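You operate a simulated robot arm through the tools that you are given. There is no shell and no other tool. Be economical: measure what you need, move in short steps, check, and stop when the job is done.

You are at the controls of a simulated two-armed robot. One attempt, no reset.

Task
Unpack the wash bag: white bottle on the shelf above, blue bottle on the cabinet top; then zip it shut.
Fine: the shelf over the laundry cabinet; hold the bag steady with the other hand for each bottle and for the zip. Set down upright: what you pick out.

Only the result counts: the job must be done as asked and must still hold three seconds after the hand-in. Knocking over, shifting, dropping, spilling or breaking anything else fails it.

Robot
Two 7-joint arms with two-finger parallel grippers on one trunk, on a base that drives. Base frame: it is fixed to the floor where the robot stands at the start and does not move with it; the origin is under the middle of the robot, x ahead of it, y to its left, z up. Lengths are in mm, angles in degrees, forces in N, time in s.
The left shoulder is at the start at [60, 143, 926], the right one opposite. With the tool pointing down near the work surface each hand reaches from about 320 to 740 mm from the robot's upright axis, wherever it stands, measured 20 degrees to its own side. Places, roughly: flap of the green wash bag [600, 0, 1000]; shelf over the laundry cabinet [700, 100, 1200]; top of the laundry cabinet [600, 200, 800]; wash bag (26x12x14 cm) [500, 0, 800]; zip of the green wash bag [500, 0, 900]. Payload 1.57 kg a hand.
The tool frame of a hand sits at the grasp point between the pads (the TCP): z along the fingers, y along the line on which they close. The tips reach 30 mm beyond it. Largest opening 110 mm; finger width 24, thickness 12; the body of the gripper, 48 by 112 mm, starts 78 mm behind the TCP.
Orientation is that of the tool frame in the base frame, as a unit quaternion [w, x, y, z]. With the fingers straight down and closing along the base's y, the tool's x points along the base's -x, its y along +y and its z along -z.

Tools
- The arms move only by the tool step_arm. It takes "left_series", "right_series" or both (then of equal length, played together; a hand with none holds still); each is one flat list of numbers, 7 for each row, row after row: the opening, from 0 (shut) to 1 (fully open), then the shift along the base's x, y, z in mm, then the turn, a rotation vector about the base's x, y, z in degrees. In form: [jaw, x, y, z, wx, wy, wz, jaw, x, y, z, wx, wy, wz, ...]. A call has 1 to 12 rows; each row is the pose to reach, as a shift and turn from the pose commanded when the call began. A row lasts 0.2 s, in which the tool goes at most 50 mm and 8.6 degrees; a call with a longer step from one row to the next is refused whole, and so is a gripper value outside its range. Where a pose cannot be reached the arm comes as near as it can. A force on the tool above 40 N (or 10 N above the force at the start of the call, whichever is more), or a blocked arm, ends the call early, and 0.2 s more pass. The fingers move at their own pace (about 45 mm/s each) and stop on an object; they squeeze with about 37 N. The grip force told is the motor's: it shows also when the fingers shut on nothing. Time passes only in rows, and 0.2 s behind the last, so rows that repeat a pose let the fingers close. It gives the time, the measured TCP pose, the force on the tool (base axes), the opening and the grip force at its end, in the units of the frame above (readings bear some noise), with the torque about the TCP (base axes, N m) and any sound that the robot's microphone picked up.
- Cameras (640 x 400 px; columns grow to the right, rows downward): "scene" is now at [56.2, -7.9, 1551.9]; the picture's right is [-0.10, -1.00, 0.00], its down [-0.62, 0.06, -0.78] and it looks along [0.78, -0.08, -0.62] (base axes); focal length 284 px, centre (320, 200). "left" rides on the left gripper at [70, -16, -141] in its tool frame; the picture's right is [0.23, 0.97, 0.00], its down [-0.86, 0.20, -0.48] and it looks along [-0.47, 0.11, 0.88] (tool axes); focal length 222 px, centre (320, 200). "right" rides on the right gripper at [70, 16, -141] in its tool frame; the picture's right is [-0.23, 0.97, 0.00], its down [-0.86, -0.20, -0.48] and it looks along [-0.47, -0.11, 0.88] (tool axes); focal length 222 px, centre (320, 200). There is no depth. A picture from a camera that has moved, and an enlarged one, comes with that camera's place and axes in the base frame and with its lens.
- snapshot(camera): a new picture of that camera. It takes no simulated time.
- lift_body(by): slides the trunk up (or, below 0, down) by that many mm; the arms and the scene camera ride with it, the base frame stays. It gives what a move gives, with no picture.
- roll_base(legs): drives the robot by 1 to 6 legs, each [ahead, left, turn to the left] in mm, mm and degrees, along the robot's own axes; the way and the turn of a leg run together, so that a leg with both is an arc; at most 1500 mm and 180 degrees a leg. The arms and the cameras ride along, it lands a little off, and it stops where it bumps. It gives what a move gives.
- head_to(pan, tilt): turns the head with the scene camera to pan (to the left, within 86 degrees either way) and tilt (down, from -29 to 69), counted from straight ahead of the robot. It gives what a move gives.
- enlarge(camera, box): a new picture of the part [left, top, right, bottom] of that camera's present view, enlarged. It takes no simulated time.
- job_done(): hands the job in; it is judged then, once.

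Work in short steps. Places have to be worked out from the pictures, the camera data and where the tool is seen: move nearer, look again, correct. Check each grasp and each placing, and mend what went wrong. You have 120 turns and 108 pictures in all, those below and enlarged ones among them. Open the grippers and draw the arms clear of the work before you hand the job in, unless the task says otherwise; then end with one line.

The tools are called after "Request:" by a JSON object that holds its "api" and its "payload". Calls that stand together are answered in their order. step_arm: Moves the arms, as the interface text tells. Its arguments: {"type":"object","properties":{"left_series":{"type":"array"},"right_series":{"type":"array"}},"required":[]} The other tools are called the same way: lift_body (by) slides the trunk up or down; roll_base (legs) drives the base; head_to (pan, tilt) turns the head that bears the scene camera; snapshot (camera) takes a picture; enlarge (camera, box) takes an enlarged picture of a part of a camera's view; job_done () hands the job in.

At the start:

```text
clock: 0.0
left_eef_pos: [529.1, 193.7, 999.4]
left_tcp_rot: [0.002, -0.001, 1.0, 0.0]
left_ft_force: [-0.2, -0.4, 0.2]
left_torque: [0.0, -0.02, 0.01]
left_grip_width: 109.9
left_grasp_force: 0.0
right_eef_pos: [429.0, -314.5, 999.7]
right_tcp_rot: [0.0, 0.0, 1.0, 0.0]
right_ft_force: [-0.6, 0.2, -0.8]
right_torque: [-0.01, 0.0, 0.0]
right_grip_width: 110.2
right_grasp_force: 0.1
trunk travel left (down, up): [-525.0, 65.0]
robot x, y, heading: [-2.0, 0.7, -0.2]
head pan, tilt: [-5.5, 38.3]
```

scene: 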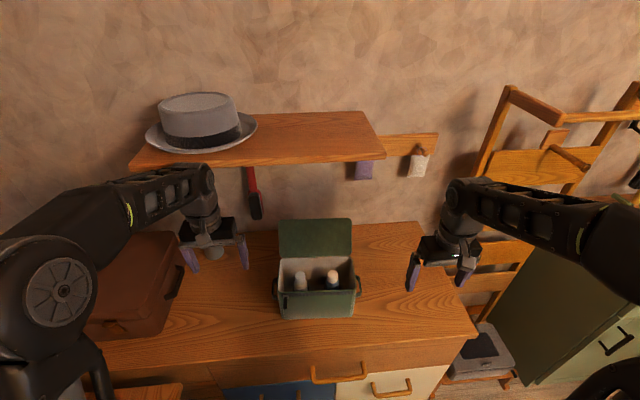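
right: 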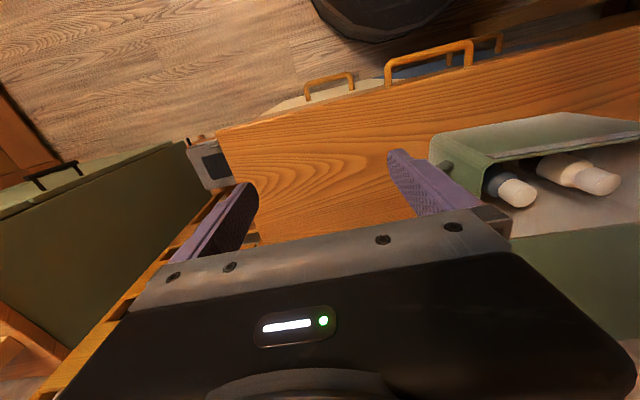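
left: 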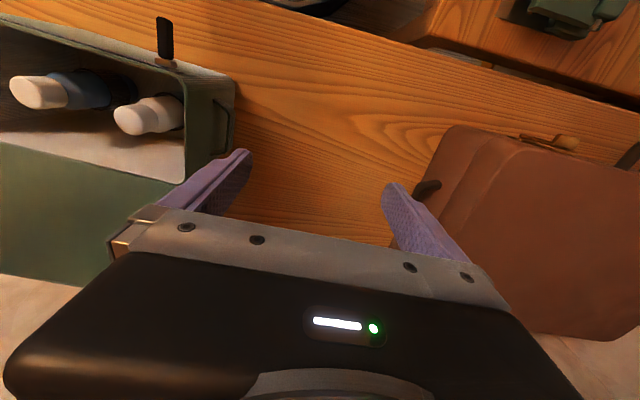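

I'll enlarge the bag and the shelf to see the details before planning.

Request:
{"api": "enlarge", "payload": {"camera": "scene", "box": [250, 200, 390, 330]}}

Request:
{"api": "enlarge", "payload": {"camera": "scene", "box": [120, 70, 460, 280]}}

Request:
{"api": "enlarge", "payload": {"camera": "left", "box": [0, 0, 280, 200]}}

```text
3.08 times, centred on (320, 265) of scene
camera zoom: at [56.2, -7.9, 1551.9], right [-0.1, -1.0, 0.0], down [-0.62, 0.06, -0.78], along [0.78, -0.08, -0.62], focal length 872 px, centre (320, 0)
```

zoom: 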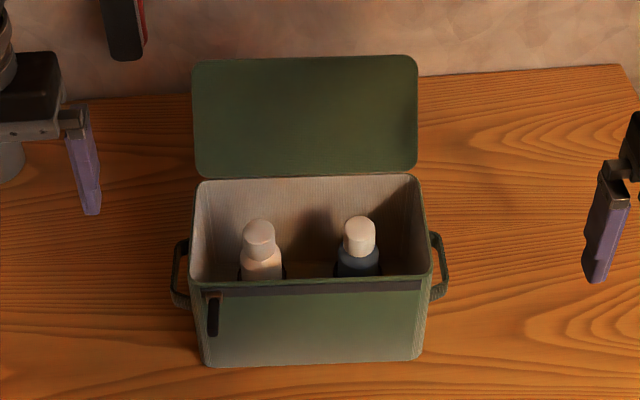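

```text
1.88 times, centred on (290, 175) of scene
camera zoom: at [56.2, -7.9, 1551.9], right [-0.1, -1.0, 0.0], down [-0.62, 0.06, -0.78], along [0.78, -0.08, -0.62], focal length 534 px, centre (376, 247)
```

zoom: 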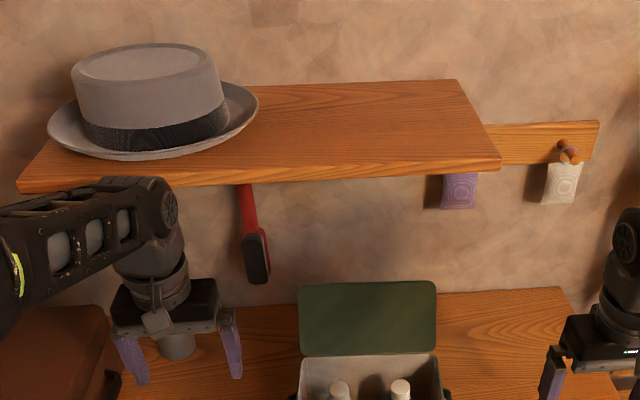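

```text
2.00 times, centred on (140, 100) of left
camera zoom: at [459.2, 177.9, 1143.1], right [-0.23, 0.97, 0.0], down [0.85, 0.2, 0.48], along [0.47, 0.11, -0.88], focal length 444 px, centre (680, 400)
```

zoom: 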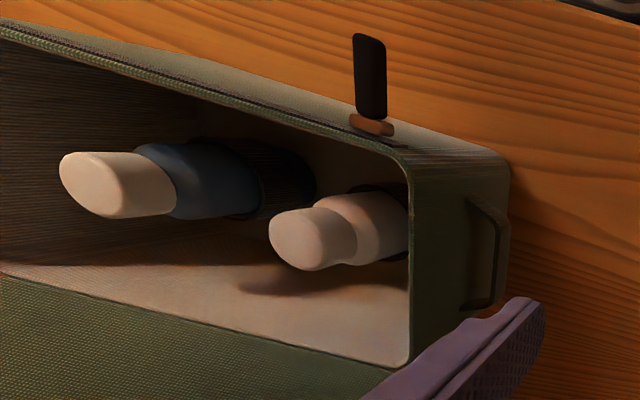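

The bag spans about x 480–590, y −147 to 50, rim z≈920, bottles at about (546,−3) and (537,−91). I want a better look at the handles.

Request:
{"api": "enlarge", "payload": {"camera": "right", "box": [400, 80, 640, 230]}}

Request:
{"api": "enlarge", "payload": {"camera": "scene", "box": [270, 240, 320, 320]}}

Request:
{"api": "enlarge", "payload": {"camera": "scene", "box": [325, 255, 375, 310]}}

```text
2.67 times, centred on (520, 155) of right
camera zoom: at [359.6, -298.3, 1140.7], right [0.23, 0.97, 0.0], down [0.86, -0.2, 0.48], along [0.47, -0.11, -0.88], focal length 592 px, centre (-213, 320)
```

zoom: 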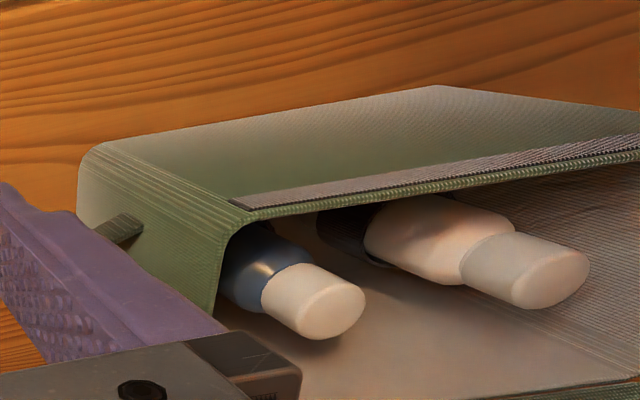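

```text
5.00 times, centred on (295, 280) of scene
camera zoom: at [56.2, -7.9, 1551.9], right [-0.1, -1.0, 0.0], down [-0.62, 0.06, -0.78], along [0.78, -0.08, -0.62], focal length 1418 px, centre (445, -200)
```

zoom: 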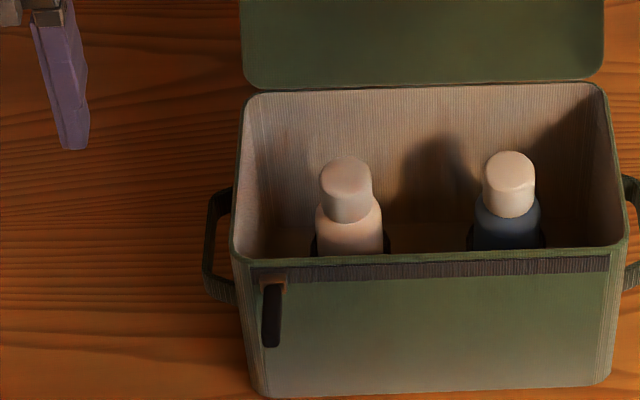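

```text
7.27 times, centred on (350, 282) of scene
camera zoom: at [56.2, -7.9, 1551.9], right [-0.1, -1.0, 0.0], down [-0.62, 0.06, -0.78], along [0.78, -0.08, -0.62], focal length 2062 px, centre (102, -400)
```

zoom: 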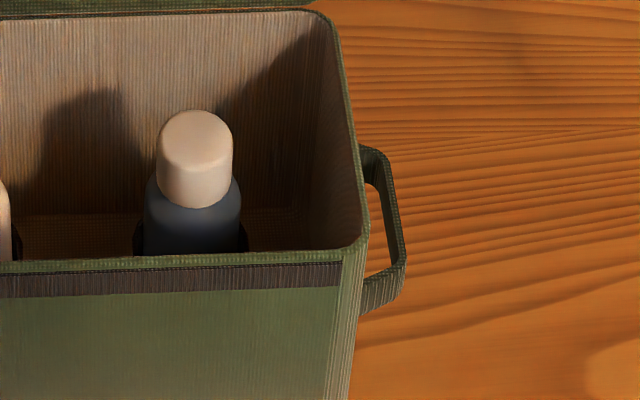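

Plan: the right hand holds the right handle while the left, tilted, picks the white bottle. First I bring the right hand over the right handle at a safe height, partly closed, to look.

Request:
{"api": "step_arm", "payload": {"right_series": [0.6, 32, 48, 0, 0, 0, 0, 0.4, 64, 96, 0, 0, 0, 0.3, 92, 140, 0, 0, 0, 0.3, 92, 140, 0, 0, 0, 0.3, 92, 140, 0, 0, 0]}}

Request:
{"api": "snapshot", "payload": {"camera": "right"}}

Request:
{"api": "snapshot", "payload": {"camera": "scene"}}

```text
refused: series must hold 7 numbers for each row
```

```text
98 pictures are left
camera right: at [359.6, -298.3, 1140.7], right [0.23, 0.97, 0.0], down [0.86, -0.2, 0.48], along [0.47, -0.11, -0.88], focal length 222 px, centre (320, 200)
```

right: 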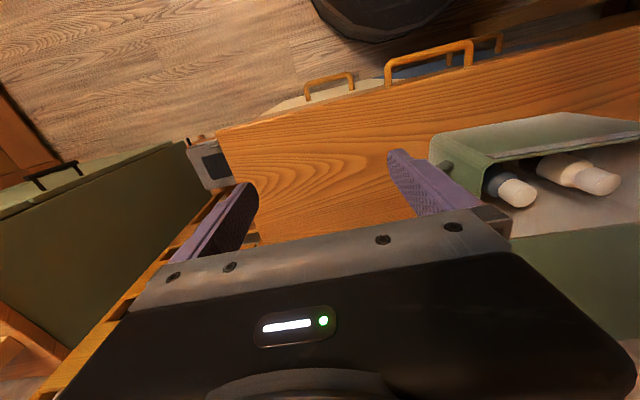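

```text
97 pictures are left
camera scene: at [56.2, -7.9, 1551.9], right [-0.1, -1.0, 0.0], down [-0.62, 0.06, -0.78], along [0.78, -0.08, -0.62], focal length 284 px, centre (320, 200)
```

scene: 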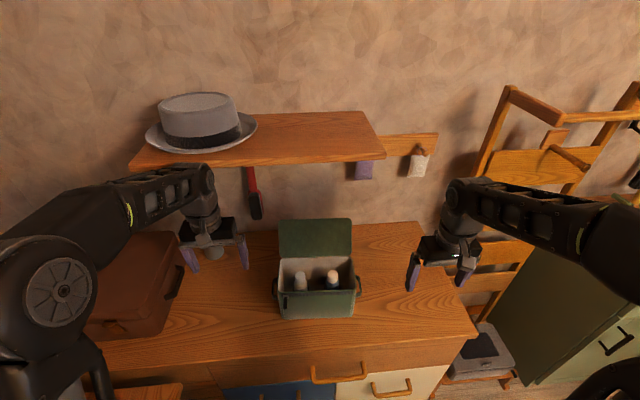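

The row format was off (a number missing) and the steps too long; I send the same move corrected.

Request:
{"api": "step_arm", "payload": {"right_series": [0.6, 23, 35, 0, 0, 0, 0, 0.4, 46, 70, 0, 0, 0, 0, 0.3, 69, 105, 0, 0, 0, 0, 0.3, 92, 140, 0, 0, 0, 0, 0.3, 92, 140, 0, 0, 0, 0]}}

Request:
{"api": "snapshot", "payload": {"camera": "right"}}

Request:
{"api": "snapshot", "payload": {"camera": "scene"}}

```text
clock: 1.2
left_eef_pos: [528.8, 194.2, 1000.3]
left_tcp_rot: [0.002, -0.001, 1.0, 0.0]
left_ft_force: [0.6, 0.1, 0.4]
left_torque: [0.0, -0.02, 0.0]
left_grip_width: 109.9
left_grasp_force: 0.1
right_eef_pos: [520.3, -175.0, 999.2]
right_tcp_rot: [-0.001, 0.0, 1.0, 0.0]
right_ft_force: [0.0, -0.4, -0.3]
right_torque: [0.03, 0.0, -0.01]
right_grip_width: 33.1
right_grasp_force: 0.1
trunk travel left (down, up): [-525.0, 65.0]
robot x, y, heading: [-0.1, 0.7, 0.0]
head pan, tilt: [-5.5, 38.3]
```

```text
96 pictures are left
camera right: at [451.2, -158.7, 1139.8], right [0.23, 0.97, 0.0], down [0.86, -0.2, 0.48], along [0.47, -0.11, -0.88], focal length 222 px, centre (320, 200)
```

right: 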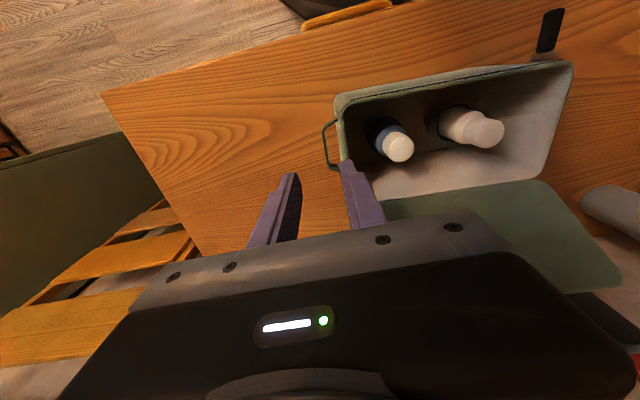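

```text
95 pictures are left
camera scene: at [55.8, -8.3, 1551.9], right [-0.1, -1.0, 0.0], down [-0.62, 0.06, -0.78], along [0.78, -0.08, -0.62], focal length 284 px, centre (320, 200)
```

scene: 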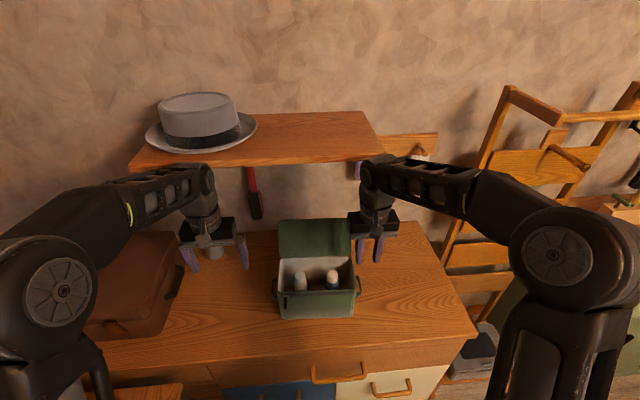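

The handle lies near the left finger tip in the right view; I enlarge it.

Request:
{"api": "enlarge", "payload": {"camera": "right", "box": [260, 70, 420, 190]}}

```text
3.33 times, centred on (340, 130) of right
camera zoom: at [451.2, -158.7, 1139.8], right [0.23, 0.97, 0.0], down [0.86, -0.2, 0.48], along [0.47, -0.11, -0.88], focal length 740 px, centre (253, 433)
```

zoom: 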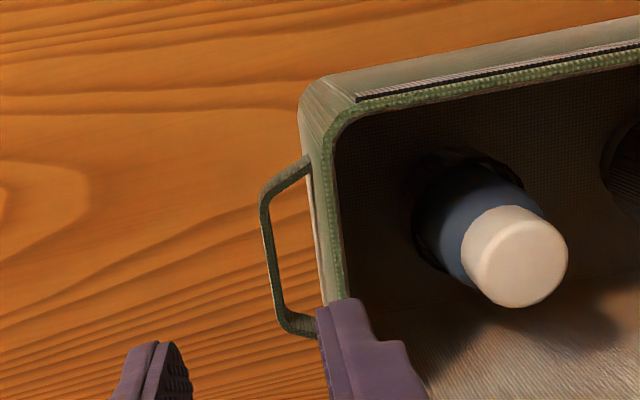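

The handle is a horizontal U: bar at about x 501–551, y −168, top z≈870, with a gap of only ~14 mm, so I'll pinch it vertically with a horizontal tool from the right. I rotate the right hand while backing off to the right.

Request:
{"api": "step_arm", "payload": {"right_series": [0.5, 0, -15, 0, 8.2, 0, 0, 0.5, 0, -30, 0, 16.4, 0, 0, 0.5, 2, -45, 0, 24.6, 0, 0, 0.5, 4, -60, 0, 32.8, 0, 0, 0.5, 6, -75, 0, 41, 0, 0, 0.5, 6, -90, 0, 49.2, 0, 0, 0.5, 6, -105, -10, 57.4, 0, 0, 0.5, 6, -115, -20, 65.6, 0, 0, 0.5, 6, -115, -30, 73.8, 0, 0, 0.5, 6, -115, -40, 82, 0, 0, 0.5, 6, -115, -50, 90, 0, 0, 0.5, 6, -115, -60, 90, 0, 0]}}

Request:
{"api": "snapshot", "payload": {"camera": "scene"}}

Request:
{"api": "snapshot", "payload": {"camera": "right"}}

```text
clock: 3.8
left_eef_pos: [529.8, 195.4, 998.6]
left_tcp_rot: [0.0, -0.001, 1.0, -0.001]
left_ft_force: [0.2, 0.8, -0.4]
left_torque: [-0.08, -0.01, -0.02]
left_grip_width: 110.0
left_grasp_force: 0.0
right_eef_pos: [499.0, -265.6, 980.4]
right_tcp_rot: [0.019, 0.008, 0.8, 0.6]
right_ft_force: [0.0, 0.6, 0.1]
right_torque: [-0.03, 0.02, 0.01]
right_grip_width: 54.8
right_grasp_force: 0.0
right hand out of reach, approached as far as the arm can: row 7, 8, 9, 10, 11, 12
trunk travel left (down, up): [-525.0, 65.0]
robot x, y, heading: [1.6, -1.1, -0.0]
head pan, tilt: [-5.5, 38.3]
```

```text
93 pictures are left
camera scene: at [56.7, -5.6, 1552.0], right [-0.1, -1.0, 0.0], down [-0.62, 0.06, -0.78], along [0.78, -0.08, -0.62], focal length 284 px, centre (320, 200)
```

scene: 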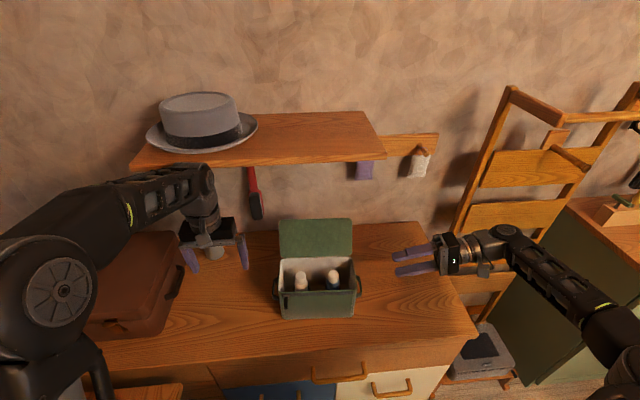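

```text
92 pictures are left
camera right: at [422.7, -395.2, 1032.6], right [0.22, 0.26, 0.94], down [0.84, -0.54, -0.04], along [0.5, 0.8, -0.34], focal length 222 px, centre (320, 200)
```

right: 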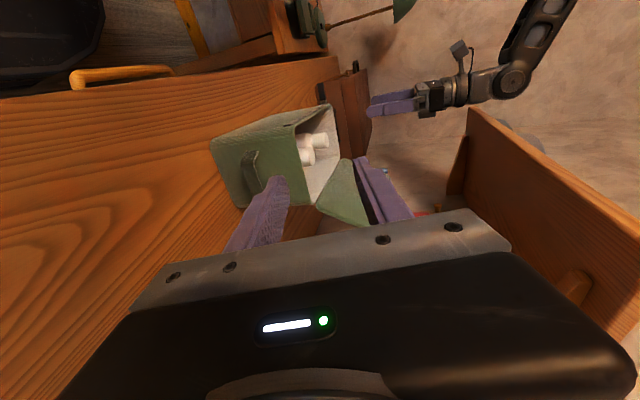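

The arm reached only ~74° there. I'll yaw the tool to point forward-left (fingers still above/below the strap), which brings the wrist nearer the shoulder.

Request:
{"api": "step_arm", "payload": {"right_series": [0.5, -5, 8, -5, 0, 0, -8, 0.5, -10, 16, -10, 0, 0, -16, 0.5, -15, 24, -15, 0, 0, -24, 0.5, -20, 30, -20, 0, 0, -32, 0.5, -25, 35, -30, 0, 0, -40, 0.5, -25, 35, -30, 0, 0, -40]}}

Request:
{"api": "snapshot", "payload": {"camera": "right"}}

```text
clock: 5.2
left_eef_pos: [529.4, 194.2, 999.1]
left_tcp_rot: [0.001, 0.0, 1.0, 0.0]
left_ft_force: [0.1, 0.1, 0.2]
left_torque: [-0.01, 0.01, 0.02]
left_grip_width: 110.1
left_grasp_force: 0.0
right_eef_pos: [471.5, -233.9, 948.7]
right_tcp_rot: [0.224, 0.281, 0.748, 0.558]
right_ft_force: [-0.2, -0.8, -0.5]
right_torque: [-0.01, -0.02, -0.03]
right_grip_width: 55.1
right_grasp_force: 0.0
trunk travel left (down, up): [-525.0, 65.0]
robot x, y, heading: [0.2, 0.9, 0.2]
head pan, tilt: [-5.5, 38.3]
```

```text
91 pictures are left
camera right: at [331.3, -283.3, 1001.9], right [0.34, 0.06, 0.94], down [0.29, -0.96, -0.04], along [0.9, 0.29, -0.34], focal length 222 px, centre (320, 200)
```

right: 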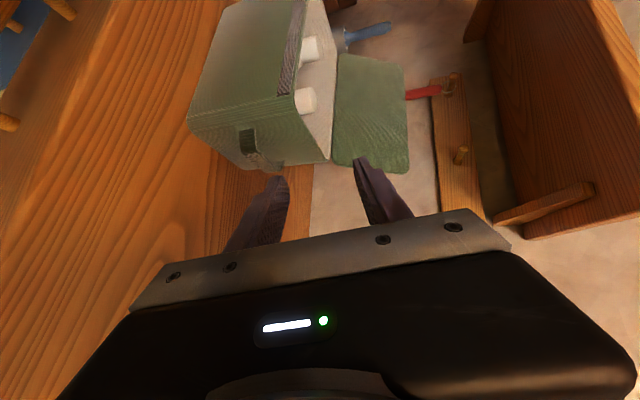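

It reached the yawed pose. Next I level the tool (16°) and come down to handle height at a pre-grasp ~60 mm off.

Request:
{"api": "step_arm", "payload": {"right_series": [0.5, 0, 0, -30, 6.1, -5.1, 0, 0.5, 2, 3, -60, 12.3, -10.3, 0, 0.5, 5, 6, -84, 12.3, -10.3, 0, 0.5, 5, 6, -84, 12.3, -10.3, 0]}}

Request:
{"api": "snapshot", "payload": {"camera": "right"}}

Request:
{"api": "enlarge", "payload": {"camera": "scene", "box": [260, 190, 460, 330]}}

```text
clock: 6.2
left_eef_pos: [529.8, 194.1, 1000.3]
left_tcp_rot: [0.001, 0.0, 1.0, 0.0]
left_ft_force: [0.6, -0.6, -1.0]
left_torque: [-0.03, -0.01, 0.0]
left_grip_width: 109.8
left_grasp_force: 0.1
right_eef_pos: [476.2, -226.9, 864.0]
right_tcp_rot: [0.257, 0.251, 0.661, 0.658]
right_ft_force: [0.2, 0.0, -0.4]
right_torque: [-0.02, 0.0, -0.02]
right_grip_width: 55.1
right_grasp_force: 0.0
trunk travel left (down, up): [-525.0, 65.0]
robot x, y, heading: [-1.9, 2.6, -0.0]
head pan, tilt: [-5.5, 38.3]
```

```text
90 pictures are left
camera right: at [330.2, -284.1, 879.1], right [0.16, -0.15, 0.98], down [0.31, -0.93, -0.19], along [0.94, 0.34, -0.11], focal length 222 px, centre (320, 200)
```

right: 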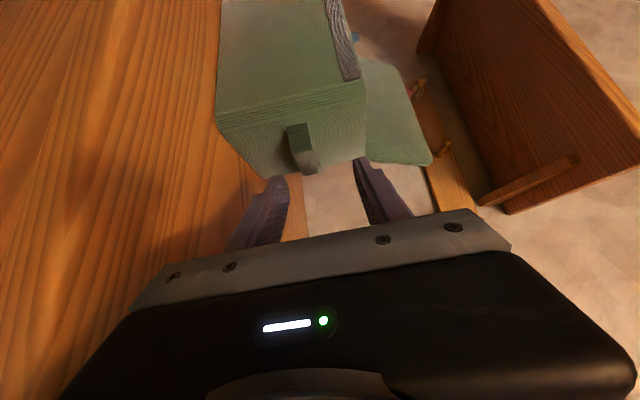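

```text
2.86 times, centred on (360, 260) of scene
camera zoom: at [56.1, -7.9, 1551.9], right [-0.1, -1.0, 0.0], down [-0.62, 0.06, -0.78], along [0.78, -0.08, -0.62], focal length 810 px, centre (206, 29)
```

zoom: 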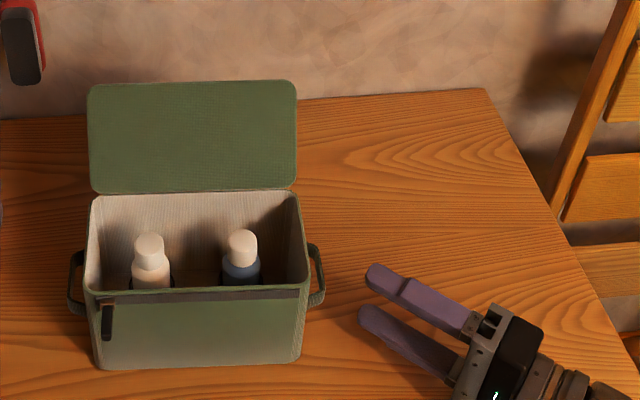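

The strap is at z≈842–863 (center ~853). I yaw the tool back 20° for a squarer approach and lower 11 mm, still clear of the handle.

Request:
{"api": "step_arm", "payload": {"right_series": [0.5, 9, -3, -5, 0, 0, 7, 0.5, 18, -7, -11, 0, 0, 14, 0.5, 26, -8, -11, 0, 0, 20, 0.5, 26, -8, -11, 0, 0, 20]}}

Request:
{"api": "snapshot", "payload": {"camera": "right"}}

```text
clock: 7.2
left_eef_pos: [529.3, 193.7, 999.5]
left_tcp_rot: [0.001, 0.0, 1.0, 0.0]
left_ft_force: [0.2, 0.7, -0.3]
left_torque: [-0.01, 0.02, 0.01]
left_grip_width: 109.8
left_grasp_force: 0.1
right_eef_pos: [502.9, -235.0, 853.1]
right_tcp_rot: [0.139, 0.133, 0.694, 0.694]
right_ft_force: [-0.2, 0.5, 0.1]
right_torque: [0.01, 0.01, 0.01]
right_grip_width: 54.9
right_grasp_force: 0.0
trunk travel left (down, up): [-525.0, 65.0]
robot x, y, heading: [1.0, 2.4, -0.1]
head pan, tilt: [-5.5, 38.3]
```

```text
88 pictures are left
camera right: at [385.2, -339.5, 869.0], right [0.2, -0.08, 0.98], down [0.61, -0.77, -0.19], along [0.76, 0.64, -0.11], focal length 222 px, centre (320, 200)
```

right: 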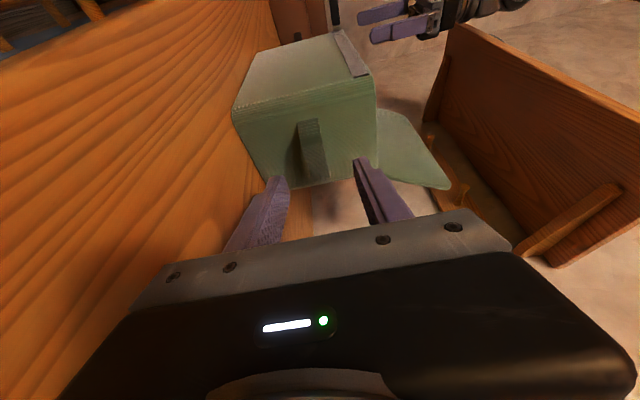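

The strap is centered at z≈850 between the fingers. I advance along +y to straddle it.

Request:
{"api": "step_arm", "payload": {"right_series": [0.5, 6, 17, -3, 0, 0, 0, 0.5, 12, 34, -3, 0, 0, 0, 0.5, 17, 50, -3, 0, 0, 0, 0.5, 17, 50, -3, 0, 0, 0]}}

Request:
{"api": "enlarge", "payload": {"camera": "right", "box": [200, 0, 440, 200]}}

Request:
{"api": "enlarge", "payload": {"camera": "scene", "box": [310, 230, 410, 320]}}

```text
clock: 8.2
left_eef_pos: [529.5, 193.9, 1000.5]
left_tcp_rot: [0.001, -0.001, 1.0, 0.0]
left_ft_force: [-0.2, 0.5, 0.5]
left_torque: [-0.02, 0.01, 0.01]
left_grip_width: 110.0
left_grasp_force: 0.0
right_eef_pos: [520.0, -184.5, 852.0]
right_tcp_rot: [0.139, 0.133, 0.695, 0.692]
right_ft_force: [-0.2, 0.6, 0.9]
right_torque: [0.05, 0.0, 0.01]
right_grip_width: 55.1
right_grasp_force: 0.0
trunk travel left (down, up): [-525.0, 65.0]
robot x, y, heading: [1.0, 0.2, -0.2]
head pan, tilt: [-5.5, 38.3]
```

```text
2.00 times, centred on (320, 100) of right
camera zoom: at [402.5, -289.4, 866.5], right [0.2, -0.08, 0.98], down [0.61, -0.77, -0.19], along [0.76, 0.64, -0.11], focal length 444 px, centre (320, 400)
```

zoom: 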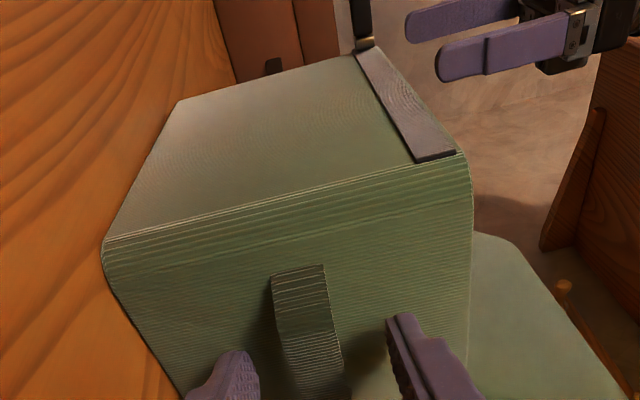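

```text
4.44 times, centred on (360, 275) of scene
camera zoom: at [56.1, -8.0, 1551.9], right [-0.1, -1.0, 0.0], down [-0.62, 0.06, -0.78], along [0.78, -0.08, -0.62], focal length 1260 px, centre (142, -133)
```

zoom: 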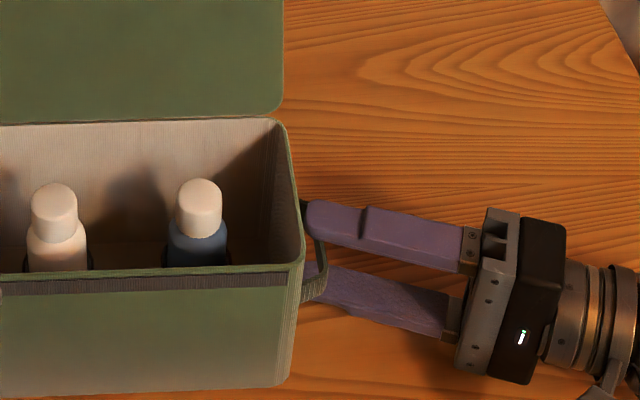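

Strap is between the fingers, about 2–3 mm low of center. I lower slightly and close.

Request:
{"api": "step_arm", "payload": {"right_series": [0.5, 0, 0, -2, 0, 0, 0, 0.35, 0, 0, -2, 0, 0, 0, 0.25, 0, 0, -2, 0, 0, 0, 0.1, 0, 0, -2, 0, 0, 0, 0, 0, 0, -2, 0, 0, 0, 0, 0, 0, -2, 0, 0, 0]}}

Request:
{"api": "enlarge", "payload": {"camera": "scene", "box": [260, 200, 400, 330]}}

```text
clock: 9.6
left_eef_pos: [529.3, 193.8, 1000.1]
left_tcp_rot: [0.001, 0.0, 1.0, 0.0]
left_ft_force: [1.1, -0.4, -0.3]
left_torque: [0.02, 0.0, -0.03]
left_grip_width: 110.1
left_grasp_force: 0.0
right_eef_pos: [521.0, -185.9, 849.6]
right_tcp_rot: [0.139, 0.133, 0.695, 0.692]
right_ft_force: [0.8, -2.4, 6.6]
right_torque: [0.19, 0.26, -0.08]
right_grip_width: 19.6
right_grasp_force: 33.0
trunk travel left (down, up): [-525.0, 65.0]
robot x, y, heading: [0.1, -0.1, 0.3]
head pan, tilt: [-5.5, 38.3]
```

```text
3.08 times, centred on (330, 265) of scene
camera zoom: at [55.8, -7.9, 1552.0], right [-0.1, -1.0, 0.0], down [-0.62, 0.06, -0.78], along [0.78, -0.08, -0.62], focal length 872 px, centre (289, 0)
```

zoom: 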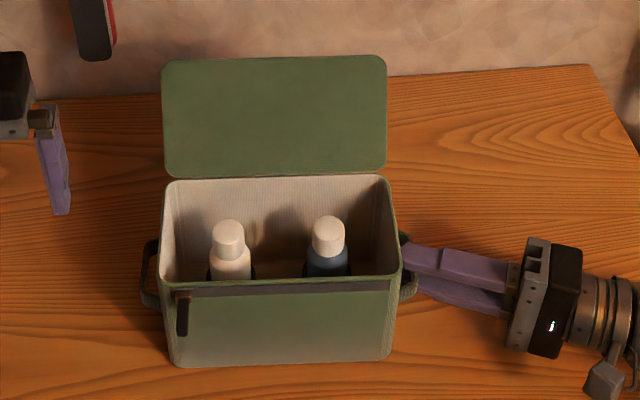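

Handle is gripped (19.6 mm, 33 N) and the bag hasn't moved. Now the left hand moves over the bag, tilting 35° forward, half open, to look at the white bottle.

Request:
{"api": "step_arm", "payload": {"left_series": [0.7, -8, -35, 0, 0, -7, 0, 0.6, -16, -70, 0, 0, -14, 0, 0.55, -24, -110, 0, 0, -21, 0, 0.55, -32, -150, -10, 0, -28, 0, 0.55, -38, -197, -15, 0, -35, 0, 0.55, -38, -197, -15, 0, -35, 0]}}

Request:
{"api": "snapshot", "payload": {"camera": "left"}}

Request:
{"api": "snapshot", "payload": {"camera": "scene"}}

```text
clock: 11.0
left_eef_pos: [491.1, -2.6, 984.2]
left_tcp_rot: [0.301, 0.001, 0.954, 0.0]
left_ft_force: [0.0, 0.4, -0.7]
left_torque: [-0.02, 0.01, 0.03]
left_grip_width: 60.3
left_grasp_force: 0.0
right_eef_pos: [519.6, -185.3, 848.7]
right_tcp_rot: [0.14, 0.132, 0.695, 0.693]
right_ft_force: [1.9, -0.8, 11.6]
right_torque: [0.2, 0.35, -0.21]
right_grip_width: 19.3
right_grasp_force: 33.7
trunk travel left (down, up): [-525.0, 65.0]
robot x, y, heading: [6.2, -2.6, -0.0]
head pan, tilt: [-5.5, 38.3]
```

```text
84 pictures are left
camera left: at [352.8, -18.8, 1061.9], right [-0.18, 0.97, -0.13], down [0.42, 0.2, 0.88], along [0.89, 0.11, -0.45], focal length 222 px, centre (320, 200)
```

left: 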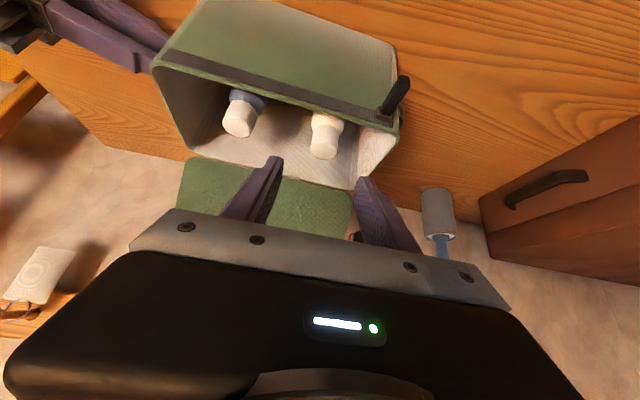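

```text
83 pictures are left
camera scene: at [55.5, -7.8, 1552.0], right [-0.1, -1.0, 0.0], down [-0.62, 0.06, -0.78], along [0.78, -0.08, -0.62], focal length 284 px, centre (320, 200)
```

scene: 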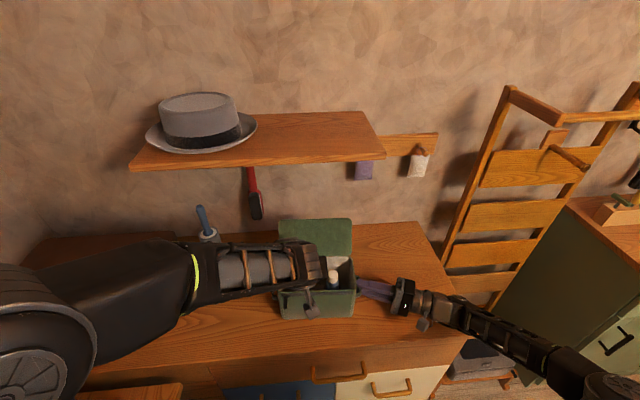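

White cap is at about (542, 0), z 878–905. I advance along the tool axis most of the way and check.

Request:
{"api": "step_arm", "payload": {"left_series": [0.55, 14, 1, -24, 0, 0, 0, 0.55, 28, 1, -48, 0, 0, 0, 0.55, 35, 1, -60, 0, 0, 0, 0.55, 35, 1, -60, 0, 0, 0]}}

Request:
{"api": "enlarge", "payload": {"camera": "left", "box": [200, 60, 440, 210]}}

Request:
{"api": "enlarge", "payload": {"camera": "scene", "box": [260, 210, 380, 310]}}

```text
clock: 12.0
left_eef_pos: [526.1, -1.3, 924.8]
left_tcp_rot: [0.302, 0.0, 0.953, 0.0]
left_ft_force: [1.2, 0.2, -0.7]
left_torque: [0.01, 0.02, -0.02]
left_grip_width: 60.6
left_grasp_force: 0.1
right_eef_pos: [519.2, -185.8, 850.0]
right_tcp_rot: [0.14, 0.132, 0.695, 0.693]
right_ft_force: [1.8, -0.6, 12.5]
right_torque: [0.4, 0.15, -0.23]
right_grip_width: 19.3
right_grasp_force: 33.2
trunk travel left (down, up): [-525.0, 65.0]
robot x, y, heading: [3.7, 2.1, -0.0]
head pan, tilt: [-5.5, 38.3]
```

```text
2.67 times, centred on (320, 135) of left
camera zoom: at [388.3, -17.9, 1002.2], right [-0.19, 0.97, -0.13], down [0.42, 0.2, 0.88], along [0.89, 0.11, -0.45], focal length 592 px, centre (320, 373)
```

zoom: 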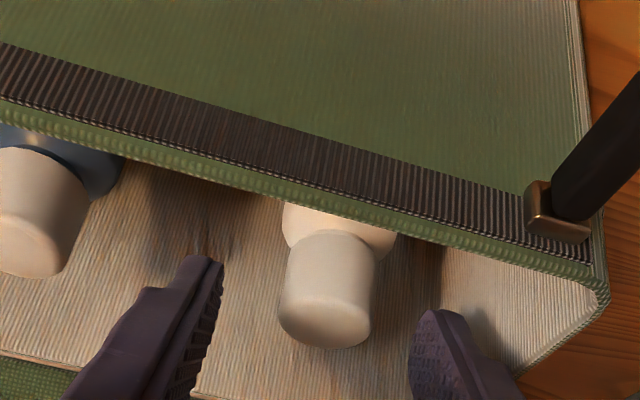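

```text
4.00 times, centred on (320, 260) of scene
camera zoom: at [55.3, -7.7, 1552.0], right [-0.1, -1.0, 0.0], down [-0.62, 0.06, -0.78], along [0.78, -0.08, -0.62], focal length 1134 px, centre (320, -40)
```

zoom: 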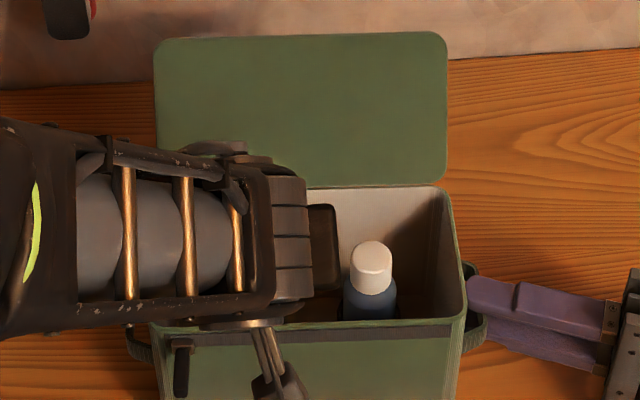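

Cap center works out at about (549, 0.5, 890). I move so the cap sits between the finger tips, then close.

Request:
{"api": "step_arm", "payload": {"left_series": [0.55, 7, 1, -11, 0, 0, 0, 0.55, 13, 2, -20, 0, 0, 0, 0.4, 13, 2, -20, 0, 0, 0, 0.25, 13, 2, -20, 0, 0, 0, 0.1, 13, 2, -20, 0, 0, 0, 0, 13, 2, -20, 0, 0, 0, 0, 13, 2, -20, 0, 0, 0]}}

Request:
{"api": "enlarge", "payload": {"camera": "left", "box": [200, 60, 440, 210]}}

```text
clock: 13.6
left_eef_pos: [539.0, 0.2, 905.7]
left_tcp_rot: [0.301, -0.001, 0.954, 0.001]
left_ft_force: [0.2, -0.7, -0.3]
left_torque: [-0.01, 0.02, -0.03]
left_grip_width: 34.5
left_grasp_force: 36.9
right_eef_pos: [519.6, -184.8, 850.1]
right_tcp_rot: [0.14, 0.133, 0.695, 0.692]
right_ft_force: [2.2, -2.1, 15.2]
right_torque: [0.29, 0.3, -0.05]
right_grip_width: 19.3
right_grasp_force: 33.8
trunk travel left (down, up): [-525.0, 65.0]
robot x, y, heading: [-5.8, -0.0, -0.1]
head pan, tilt: [-5.5, 38.3]
```

```text
2.67 times, centred on (320, 135) of left
camera zoom: at [400.4, -15.7, 982.6], right [-0.19, 0.97, -0.13], down [0.42, 0.2, 0.88], along [0.89, 0.11, -0.45], focal length 592 px, centre (320, 373)
```

zoom: 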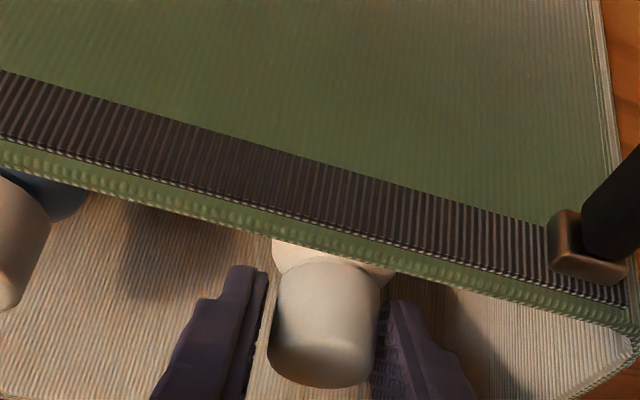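

White cap is gripped (34.5 mm, 37 N). I lift straight up slowly while the right hand holds the bag.

Request:
{"api": "step_arm", "payload": {"left_series": [0, 0, 0, 10, 0, 0, 0, 0, 0, 0, 20, 0, 0, 0, 0, 0, 0, 30, 0, 0, 0, 0, 0, 0, 40, 0, 0, 0, 0, 0, 0, 50, 0, 0, 0]}}

Request:
{"api": "enlarge", "payload": {"camera": "left", "box": [200, 60, 440, 210]}}

Request:
{"api": "enlarge", "payload": {"camera": "scene", "box": [230, 190, 410, 330]}}

```text
clock: 14.8
left_eef_pos: [538.9, 0.5, 956.6]
left_tcp_rot: [0.301, 0.0, 0.954, 0.001]
left_ft_force: [0.6, 0.2, -1.3]
left_torque: [0.04, 0.02, 0.01]
left_grip_width: 34.3
left_grasp_force: 37.2
right_eef_pos: [520.8, -185.1, 849.7]
right_tcp_rot: [0.14, 0.133, 0.695, 0.693]
right_ft_force: [-0.1, -1.7, 16.2]
right_torque: [0.29, 0.3, -0.14]
right_grip_width: 19.3
right_grasp_force: 33.2
trunk travel left (down, up): [-525.0, 65.0]
robot x, y, heading: [0.3, -2.2, 0.1]
head pan, tilt: [-5.5, 38.3]
```

```text
2.67 times, centred on (320, 135) of left
camera zoom: at [399.6, -15.7, 1033.0], right [-0.19, 0.97, -0.13], down [0.42, 0.2, 0.88], along [0.89, 0.11, -0.45], focal length 592 px, centre (320, 373)
```

zoom: 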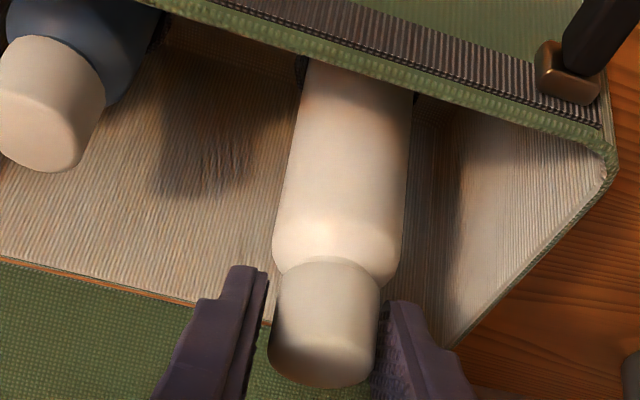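

```text
2.86 times, centred on (320, 260) of scene
camera zoom: at [55.0, -7.7, 1552.0], right [-0.1, -1.0, 0.0], down [-0.62, 0.06, -0.78], along [0.78, -0.08, -0.62], focal length 810 px, centre (320, 29)
```

zoom: 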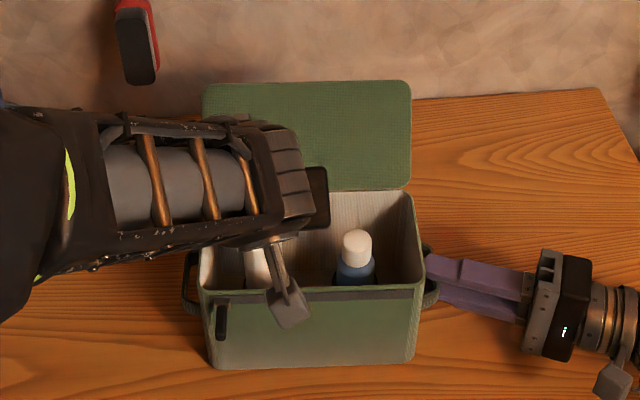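

The bottle comes out cleanly. I raise it another 120 mm, clear of the rim.

Request:
{"api": "step_arm", "payload": {"left_series": [0, 0, 0, 20, 0, 0, 0, 0, 0, 0, 40, 0, 0, 0, 0, 0, 0, 60, 0, 0, 0, 0, 0, 0, 80, 0, 0, 0, 0, 0, 0, 100, 0, 0, 0, 0, -10, 0, 120, 0, 0, 0, 0, -10, 0, 120, 0, 0, 0]}}

Request:
{"api": "snapshot", "payload": {"camera": "scene"}}

Request:
{"api": "snapshot", "payload": {"camera": "left"}}

```text
clock: 16.4
left_eef_pos: [528.5, 0.1, 1075.4]
left_tcp_rot: [0.301, 0.0, 0.954, 0.001]
left_ft_force: [-0.2, 0.6, -0.8]
left_torque: [0.04, 0.02, 0.02]
left_grip_width: 34.3
left_grasp_force: 37.4
right_eef_pos: [519.2, -184.6, 848.5]
right_tcp_rot: [0.139, 0.132, 0.695, 0.693]
right_ft_force: [0.7, -0.8, 15.2]
right_torque: [0.25, 0.32, 0.03]
right_grip_width: 19.4
right_grasp_force: 33.4
trunk travel left (down, up): [-525.0, 65.0]
robot x, y, heading: [-2.7, -3.1, 0.0]
head pan, tilt: [-5.5, 38.3]
```

```text
77 pictures are left
camera scene: at [55.1, -7.8, 1552.0], right [-0.1, -1.0, 0.0], down [-0.62, 0.06, -0.78], along [0.78, -0.08, -0.62], focal length 284 px, centre (320, 200)
```

scene: 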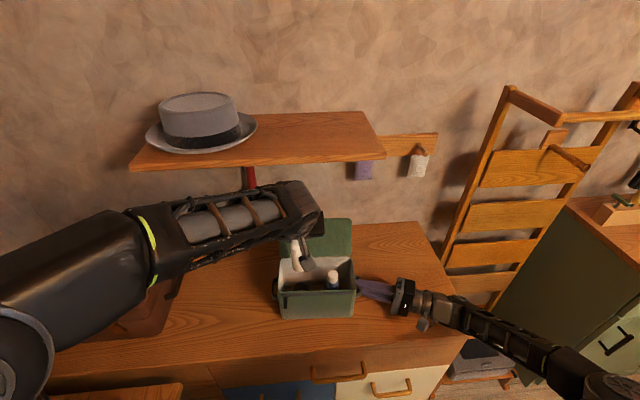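

```text
76 pictures are left
camera left: at [389.7, -15.9, 1152.9], right [-0.19, 0.97, -0.13], down [0.42, 0.2, 0.88], along [0.89, 0.11, -0.45], focal length 222 px, centre (320, 200)
```

left: 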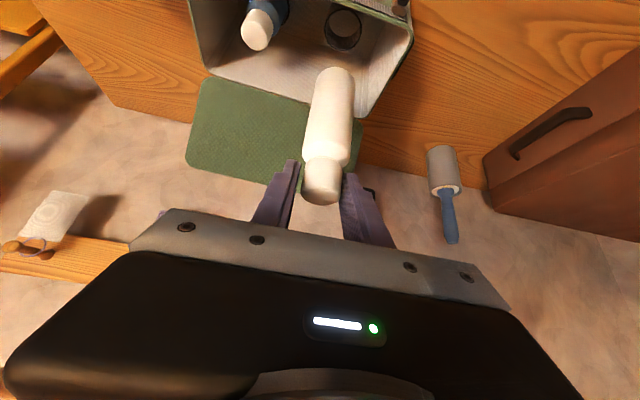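

White bottle is out and upright. The bag can be released for now: I open the right hand and back it off, and carry the bottle a bit back and up.

Request:
{"api": "step_arm", "payload": {"left_series": [0, 0, 0, 0, 0, 0, 0, 0, 0, 0, 0, 0, 0, 0, 0, 0, 0, 0, 0, 0, 0, 0, 0, 0, 0, 0, 0, 0, 0, -10, 5, 20, 0, 0, 0, 0, -20, 10, 40, 0, 0, 0, 0, -30, 15, 60, 0, 0, 0, 0, -30, 15, 60, 0, 0, 0], "right_series": [0.2, 0, 0, 0, 0, 0, 0, 0.4, 0, 0, 0, 0, 0, 0, 0.5, 0, 0, 0, 0, 0, 0, 0.5, 0, 0, 0, 0, 0, 0, 0.5, -10, -28, 0, 0, 0, 0, 0.5, -20, -56, 0, 0, 0, 0, 0.5, -27, -76, 0, 0, 0, 0, 0.5, -27, -76, 0, 0, 0, 0]}}

Request:
{"api": "snapshot", "payload": {"camera": "scene"}}

```text
clock: 18.2
left_eef_pos: [500.7, 13.9, 1135.1]
left_tcp_rot: [0.3, 0.0, 0.954, 0.0]
left_ft_force: [0.2, -1.0, -0.8]
left_torque: [0.03, 0.02, -0.02]
left_grip_width: 33.9
left_grasp_force: 36.5
right_eef_pos: [493.3, -263.1, 849.1]
right_tcp_rot: [0.138, 0.133, 0.695, 0.693]
right_ft_force: [0.2, -0.2, 0.3]
right_torque: [-0.02, 0.01, 0.0]
right_grip_width: 54.9
right_grasp_force: 0.0
trunk travel left (down, up): [-525.0, 65.0]
robot x, y, heading: [-0.4, 2.0, -0.1]
head pan, tilt: [-5.5, 38.3]
```

```text
75 pictures are left
camera scene: at [56.4, -8.0, 1551.9], right [-0.1, -1.0, 0.0], down [-0.62, 0.06, -0.78], along [0.78, -0.08, -0.62], focal length 284 px, centre (320, 200)
```

scene: 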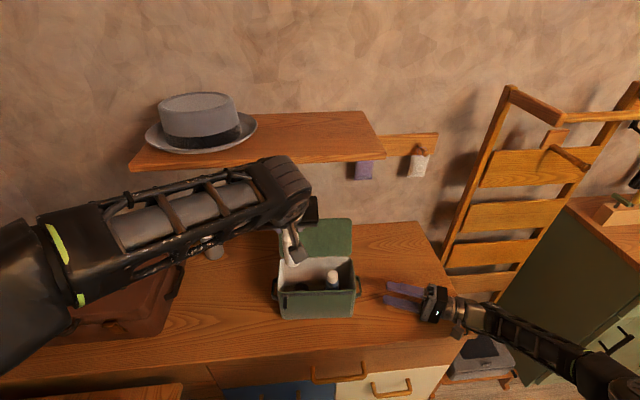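

I measure the shelf by parallax: one enlarged view now, then raise the trunk 60 mm and take another.

Request:
{"api": "enlarge", "payload": {"camera": "scene", "box": [230, 90, 410, 190]}}

Request:
{"api": "lift_body", "payload": {"by": 60}}

Request:
{"api": "enlarge", "payload": {"camera": "scene", "box": [230, 110, 410, 210]}}

```text
3.56 times, centred on (320, 140) of scene
camera zoom: at [56.4, -8.0, 1551.9], right [-0.1, -1.0, 0.0], down [-0.62, 0.06, -0.78], along [0.78, -0.08, -0.62], focal length 1008 px, centre (320, 413)
```

zoom: 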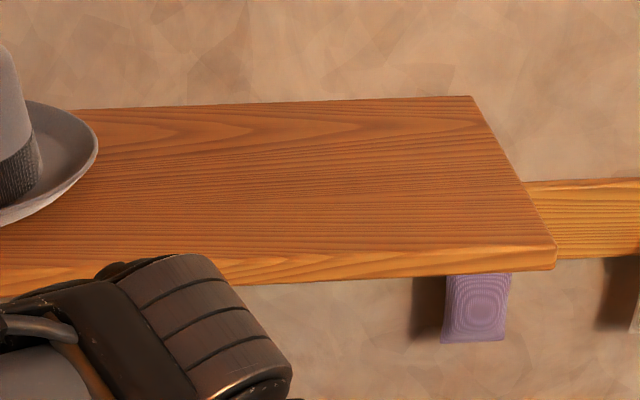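

```text
clock: 19.2
left_eef_pos: [499.1, 14.4, 1195.4]
left_tcp_rot: [0.301, 0.0, 0.954, 0.0]
left_ft_force: [0.2, 0.2, -0.8]
left_torque: [0.02, -0.01, -0.02]
left_grip_width: 34.0
left_grasp_force: 36.9
right_eef_pos: [493.0, -261.9, 908.7]
right_tcp_rot: [0.139, 0.134, 0.695, 0.693]
right_ft_force: [-0.4, -0.4, -0.1]
right_torque: [0.01, 0.0, 0.0]
right_grip_width: 54.9
right_grasp_force: 0.1
trunk travel left (down, up): [-585.0, 5.0]
robot x, y, heading: [-0.2, 2.8, -0.1]
head pan, tilt: [-5.5, 38.3]
```

```text
3.56 times, centred on (320, 160) of scene
camera zoom: at [56.4, -8.1, 1611.9], right [-0.1, -1.0, 0.0], down [-0.62, 0.06, -0.78], along [0.78, -0.08, -0.62], focal length 1008 px, centre (320, 342)
```

zoom: 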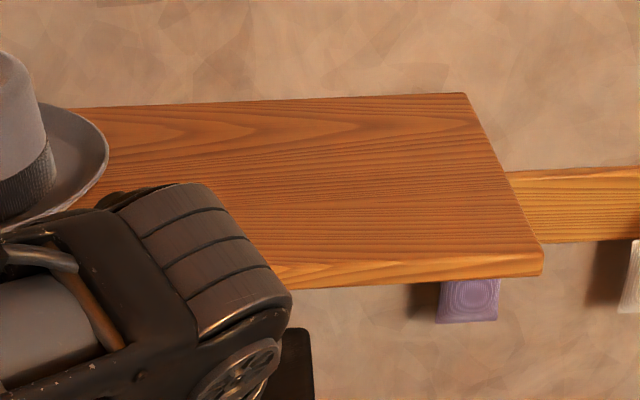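

Shelf top is ≈1240, front edge x≈604, right edge y≈−213, hat brim from y≈84. Target: bottle axis about (665,−20). I raise the bottle in front of the shelf first, to see the arm's reach, and pull the right hand back.

Request:
{"api": "step_arm", "payload": {"left_series": [0, 0, -4, 35, 0, 0, 0, 0, 0, -12, 70, 0, 0, 0, 0, 0, -20, 105, 0, 0, 0, 0, 0, -28, 140, 0, 0, 0, 0, 0, -34, 180, 0, 0, 0, 0, 0, -34, 180, 0, 0, 0], "right_series": [0.5, -20, -5, 0, 0, 0, 0, 0.5, -40, -10, 0, 0, 0, 0, 0.5, -60, -15, 0, 0, 0, 0, 0.5, -80, -20, 10, 0, 0, 0, 0.5, -100, -20, 20, 0, 0, 0, 0.5, -120, -20, 30, 0, 0, 0]}}

Request:
{"api": "snapshot", "payload": {"camera": "scene"}}

Request:
{"api": "snapshot", "payload": {"camera": "left"}}

```text
clock: 20.6
left_eef_pos: [500.5, -17.5, 1377.3]
left_tcp_rot: [0.301, 0.0, 0.954, -0.001]
left_ft_force: [-1.2, -0.5, -1.3]
left_torque: [-0.03, 0.01, -0.04]
left_grip_width: 33.8
left_grasp_force: 37.3
right_eef_pos: [372.3, -280.0, 940.2]
right_tcp_rot: [0.139, 0.134, 0.695, 0.692]
right_ft_force: [-0.5, 1.0, 0.4]
right_torque: [-0.02, 0.02, 0.04]
right_grip_width: 55.0
right_grasp_force: 0.0
trunk travel left (down, up): [-585.0, 5.0]
robot x, y, heading: [-0.6, -0.7, 0.0]
head pan, tilt: [-5.5, 38.3]
```

```text
72 pictures are left
camera scene: at [56.8, -6.1, 1611.9], right [-0.1, -1.0, 0.0], down [-0.62, 0.06, -0.78], along [0.78, -0.08, -0.62], focal length 284 px, centre (320, 200)
```

scene: 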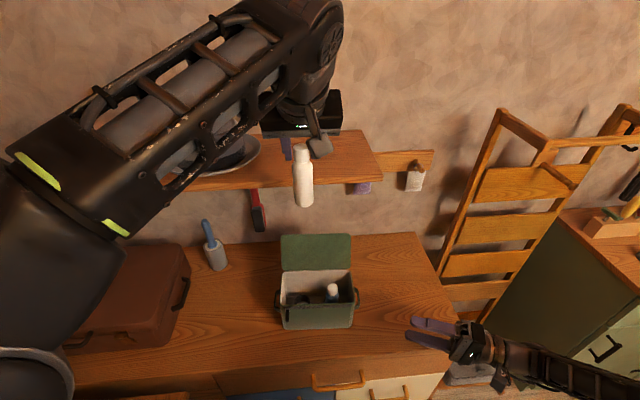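

```text
71 pictures are left
camera left: at [361.4, -33.0, 1453.1], right [-0.19, 0.97, -0.13], down [0.43, 0.2, 0.88], along [0.89, 0.11, -0.45], focal length 222 px, centre (320, 200)
```

left: 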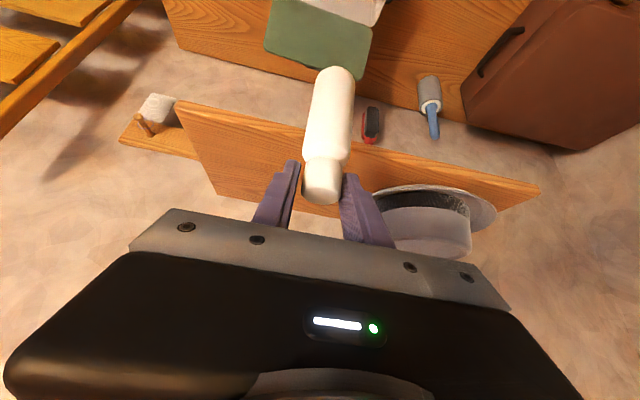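

The arm reaches this height and the bottle hangs upright. I move forward over the shelf 15 mm higher, in steps.

Request:
{"api": "step_arm", "payload": {"left_series": [0, 0, 0, 15, 0, 0, 0, 0, 30, 0, 18, 0, 0, 0, 0, 60, 0, 18, 0, 0, 0, 0, 90, 0, 18, 0, 0, 0, 0, 120, 0, 18, 0, 0, 0, 0, 120, 0, 18, 0, 0, 0]}}

Request:
{"api": "snapshot", "payload": {"camera": "left"}}

Request:
{"api": "snapshot", "payload": {"camera": "scene"}}

```text
clock: 22.0
left_eef_pos: [579.4, 1.0, 1397.8]
left_tcp_rot: [0.315, -0.003, 0.949, -0.006]
left_ft_force: [0.7, 0.5, -1.6]
left_torque: [-0.02, 0.04, -0.04]
left_grip_width: 33.6
left_grasp_force: 37.4
left hand out of reach, approached as far as the arm can: row 3, 4, 5, 6
right_eef_pos: [375.0, -280.3, 937.5]
right_tcp_rot: [0.138, 0.134, 0.696, 0.692]
right_ft_force: [0.9, 0.1, 0.1]
right_torque: [-0.01, -0.01, 0.08]
right_grip_width: 55.0
right_grasp_force: 0.1
trunk travel left (down, up): [-585.0, 5.0]
robot x, y, heading: [-5.0, 1.4, -0.1]
head pan, tilt: [-5.5, 38.3]
```

```text
70 pictures are left
camera left: at [438.5, -15.3, 1470.4], right [-0.18, 0.97, -0.15], down [0.4, 0.21, 0.89], along [0.9, 0.1, -0.43], focal length 222 px, centre (320, 200)
```

left: 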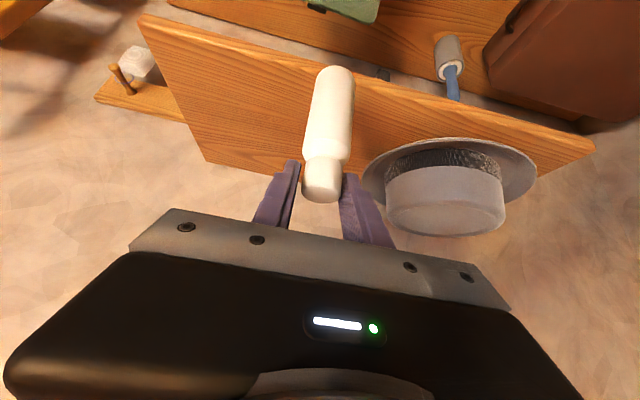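

```text
69 pictures are left
camera scene: at [62.1, -6.1, 1611.6], right [-0.1, -1.0, 0.0], down [-0.62, 0.06, -0.78], along [0.78, -0.08, -0.62], focal length 284 px, centre (320, 200)
```

scene: 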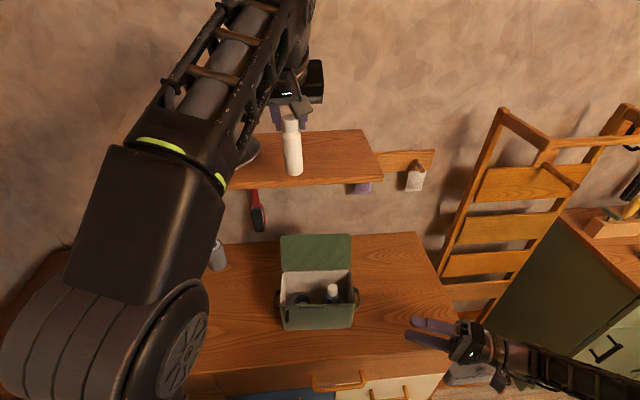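

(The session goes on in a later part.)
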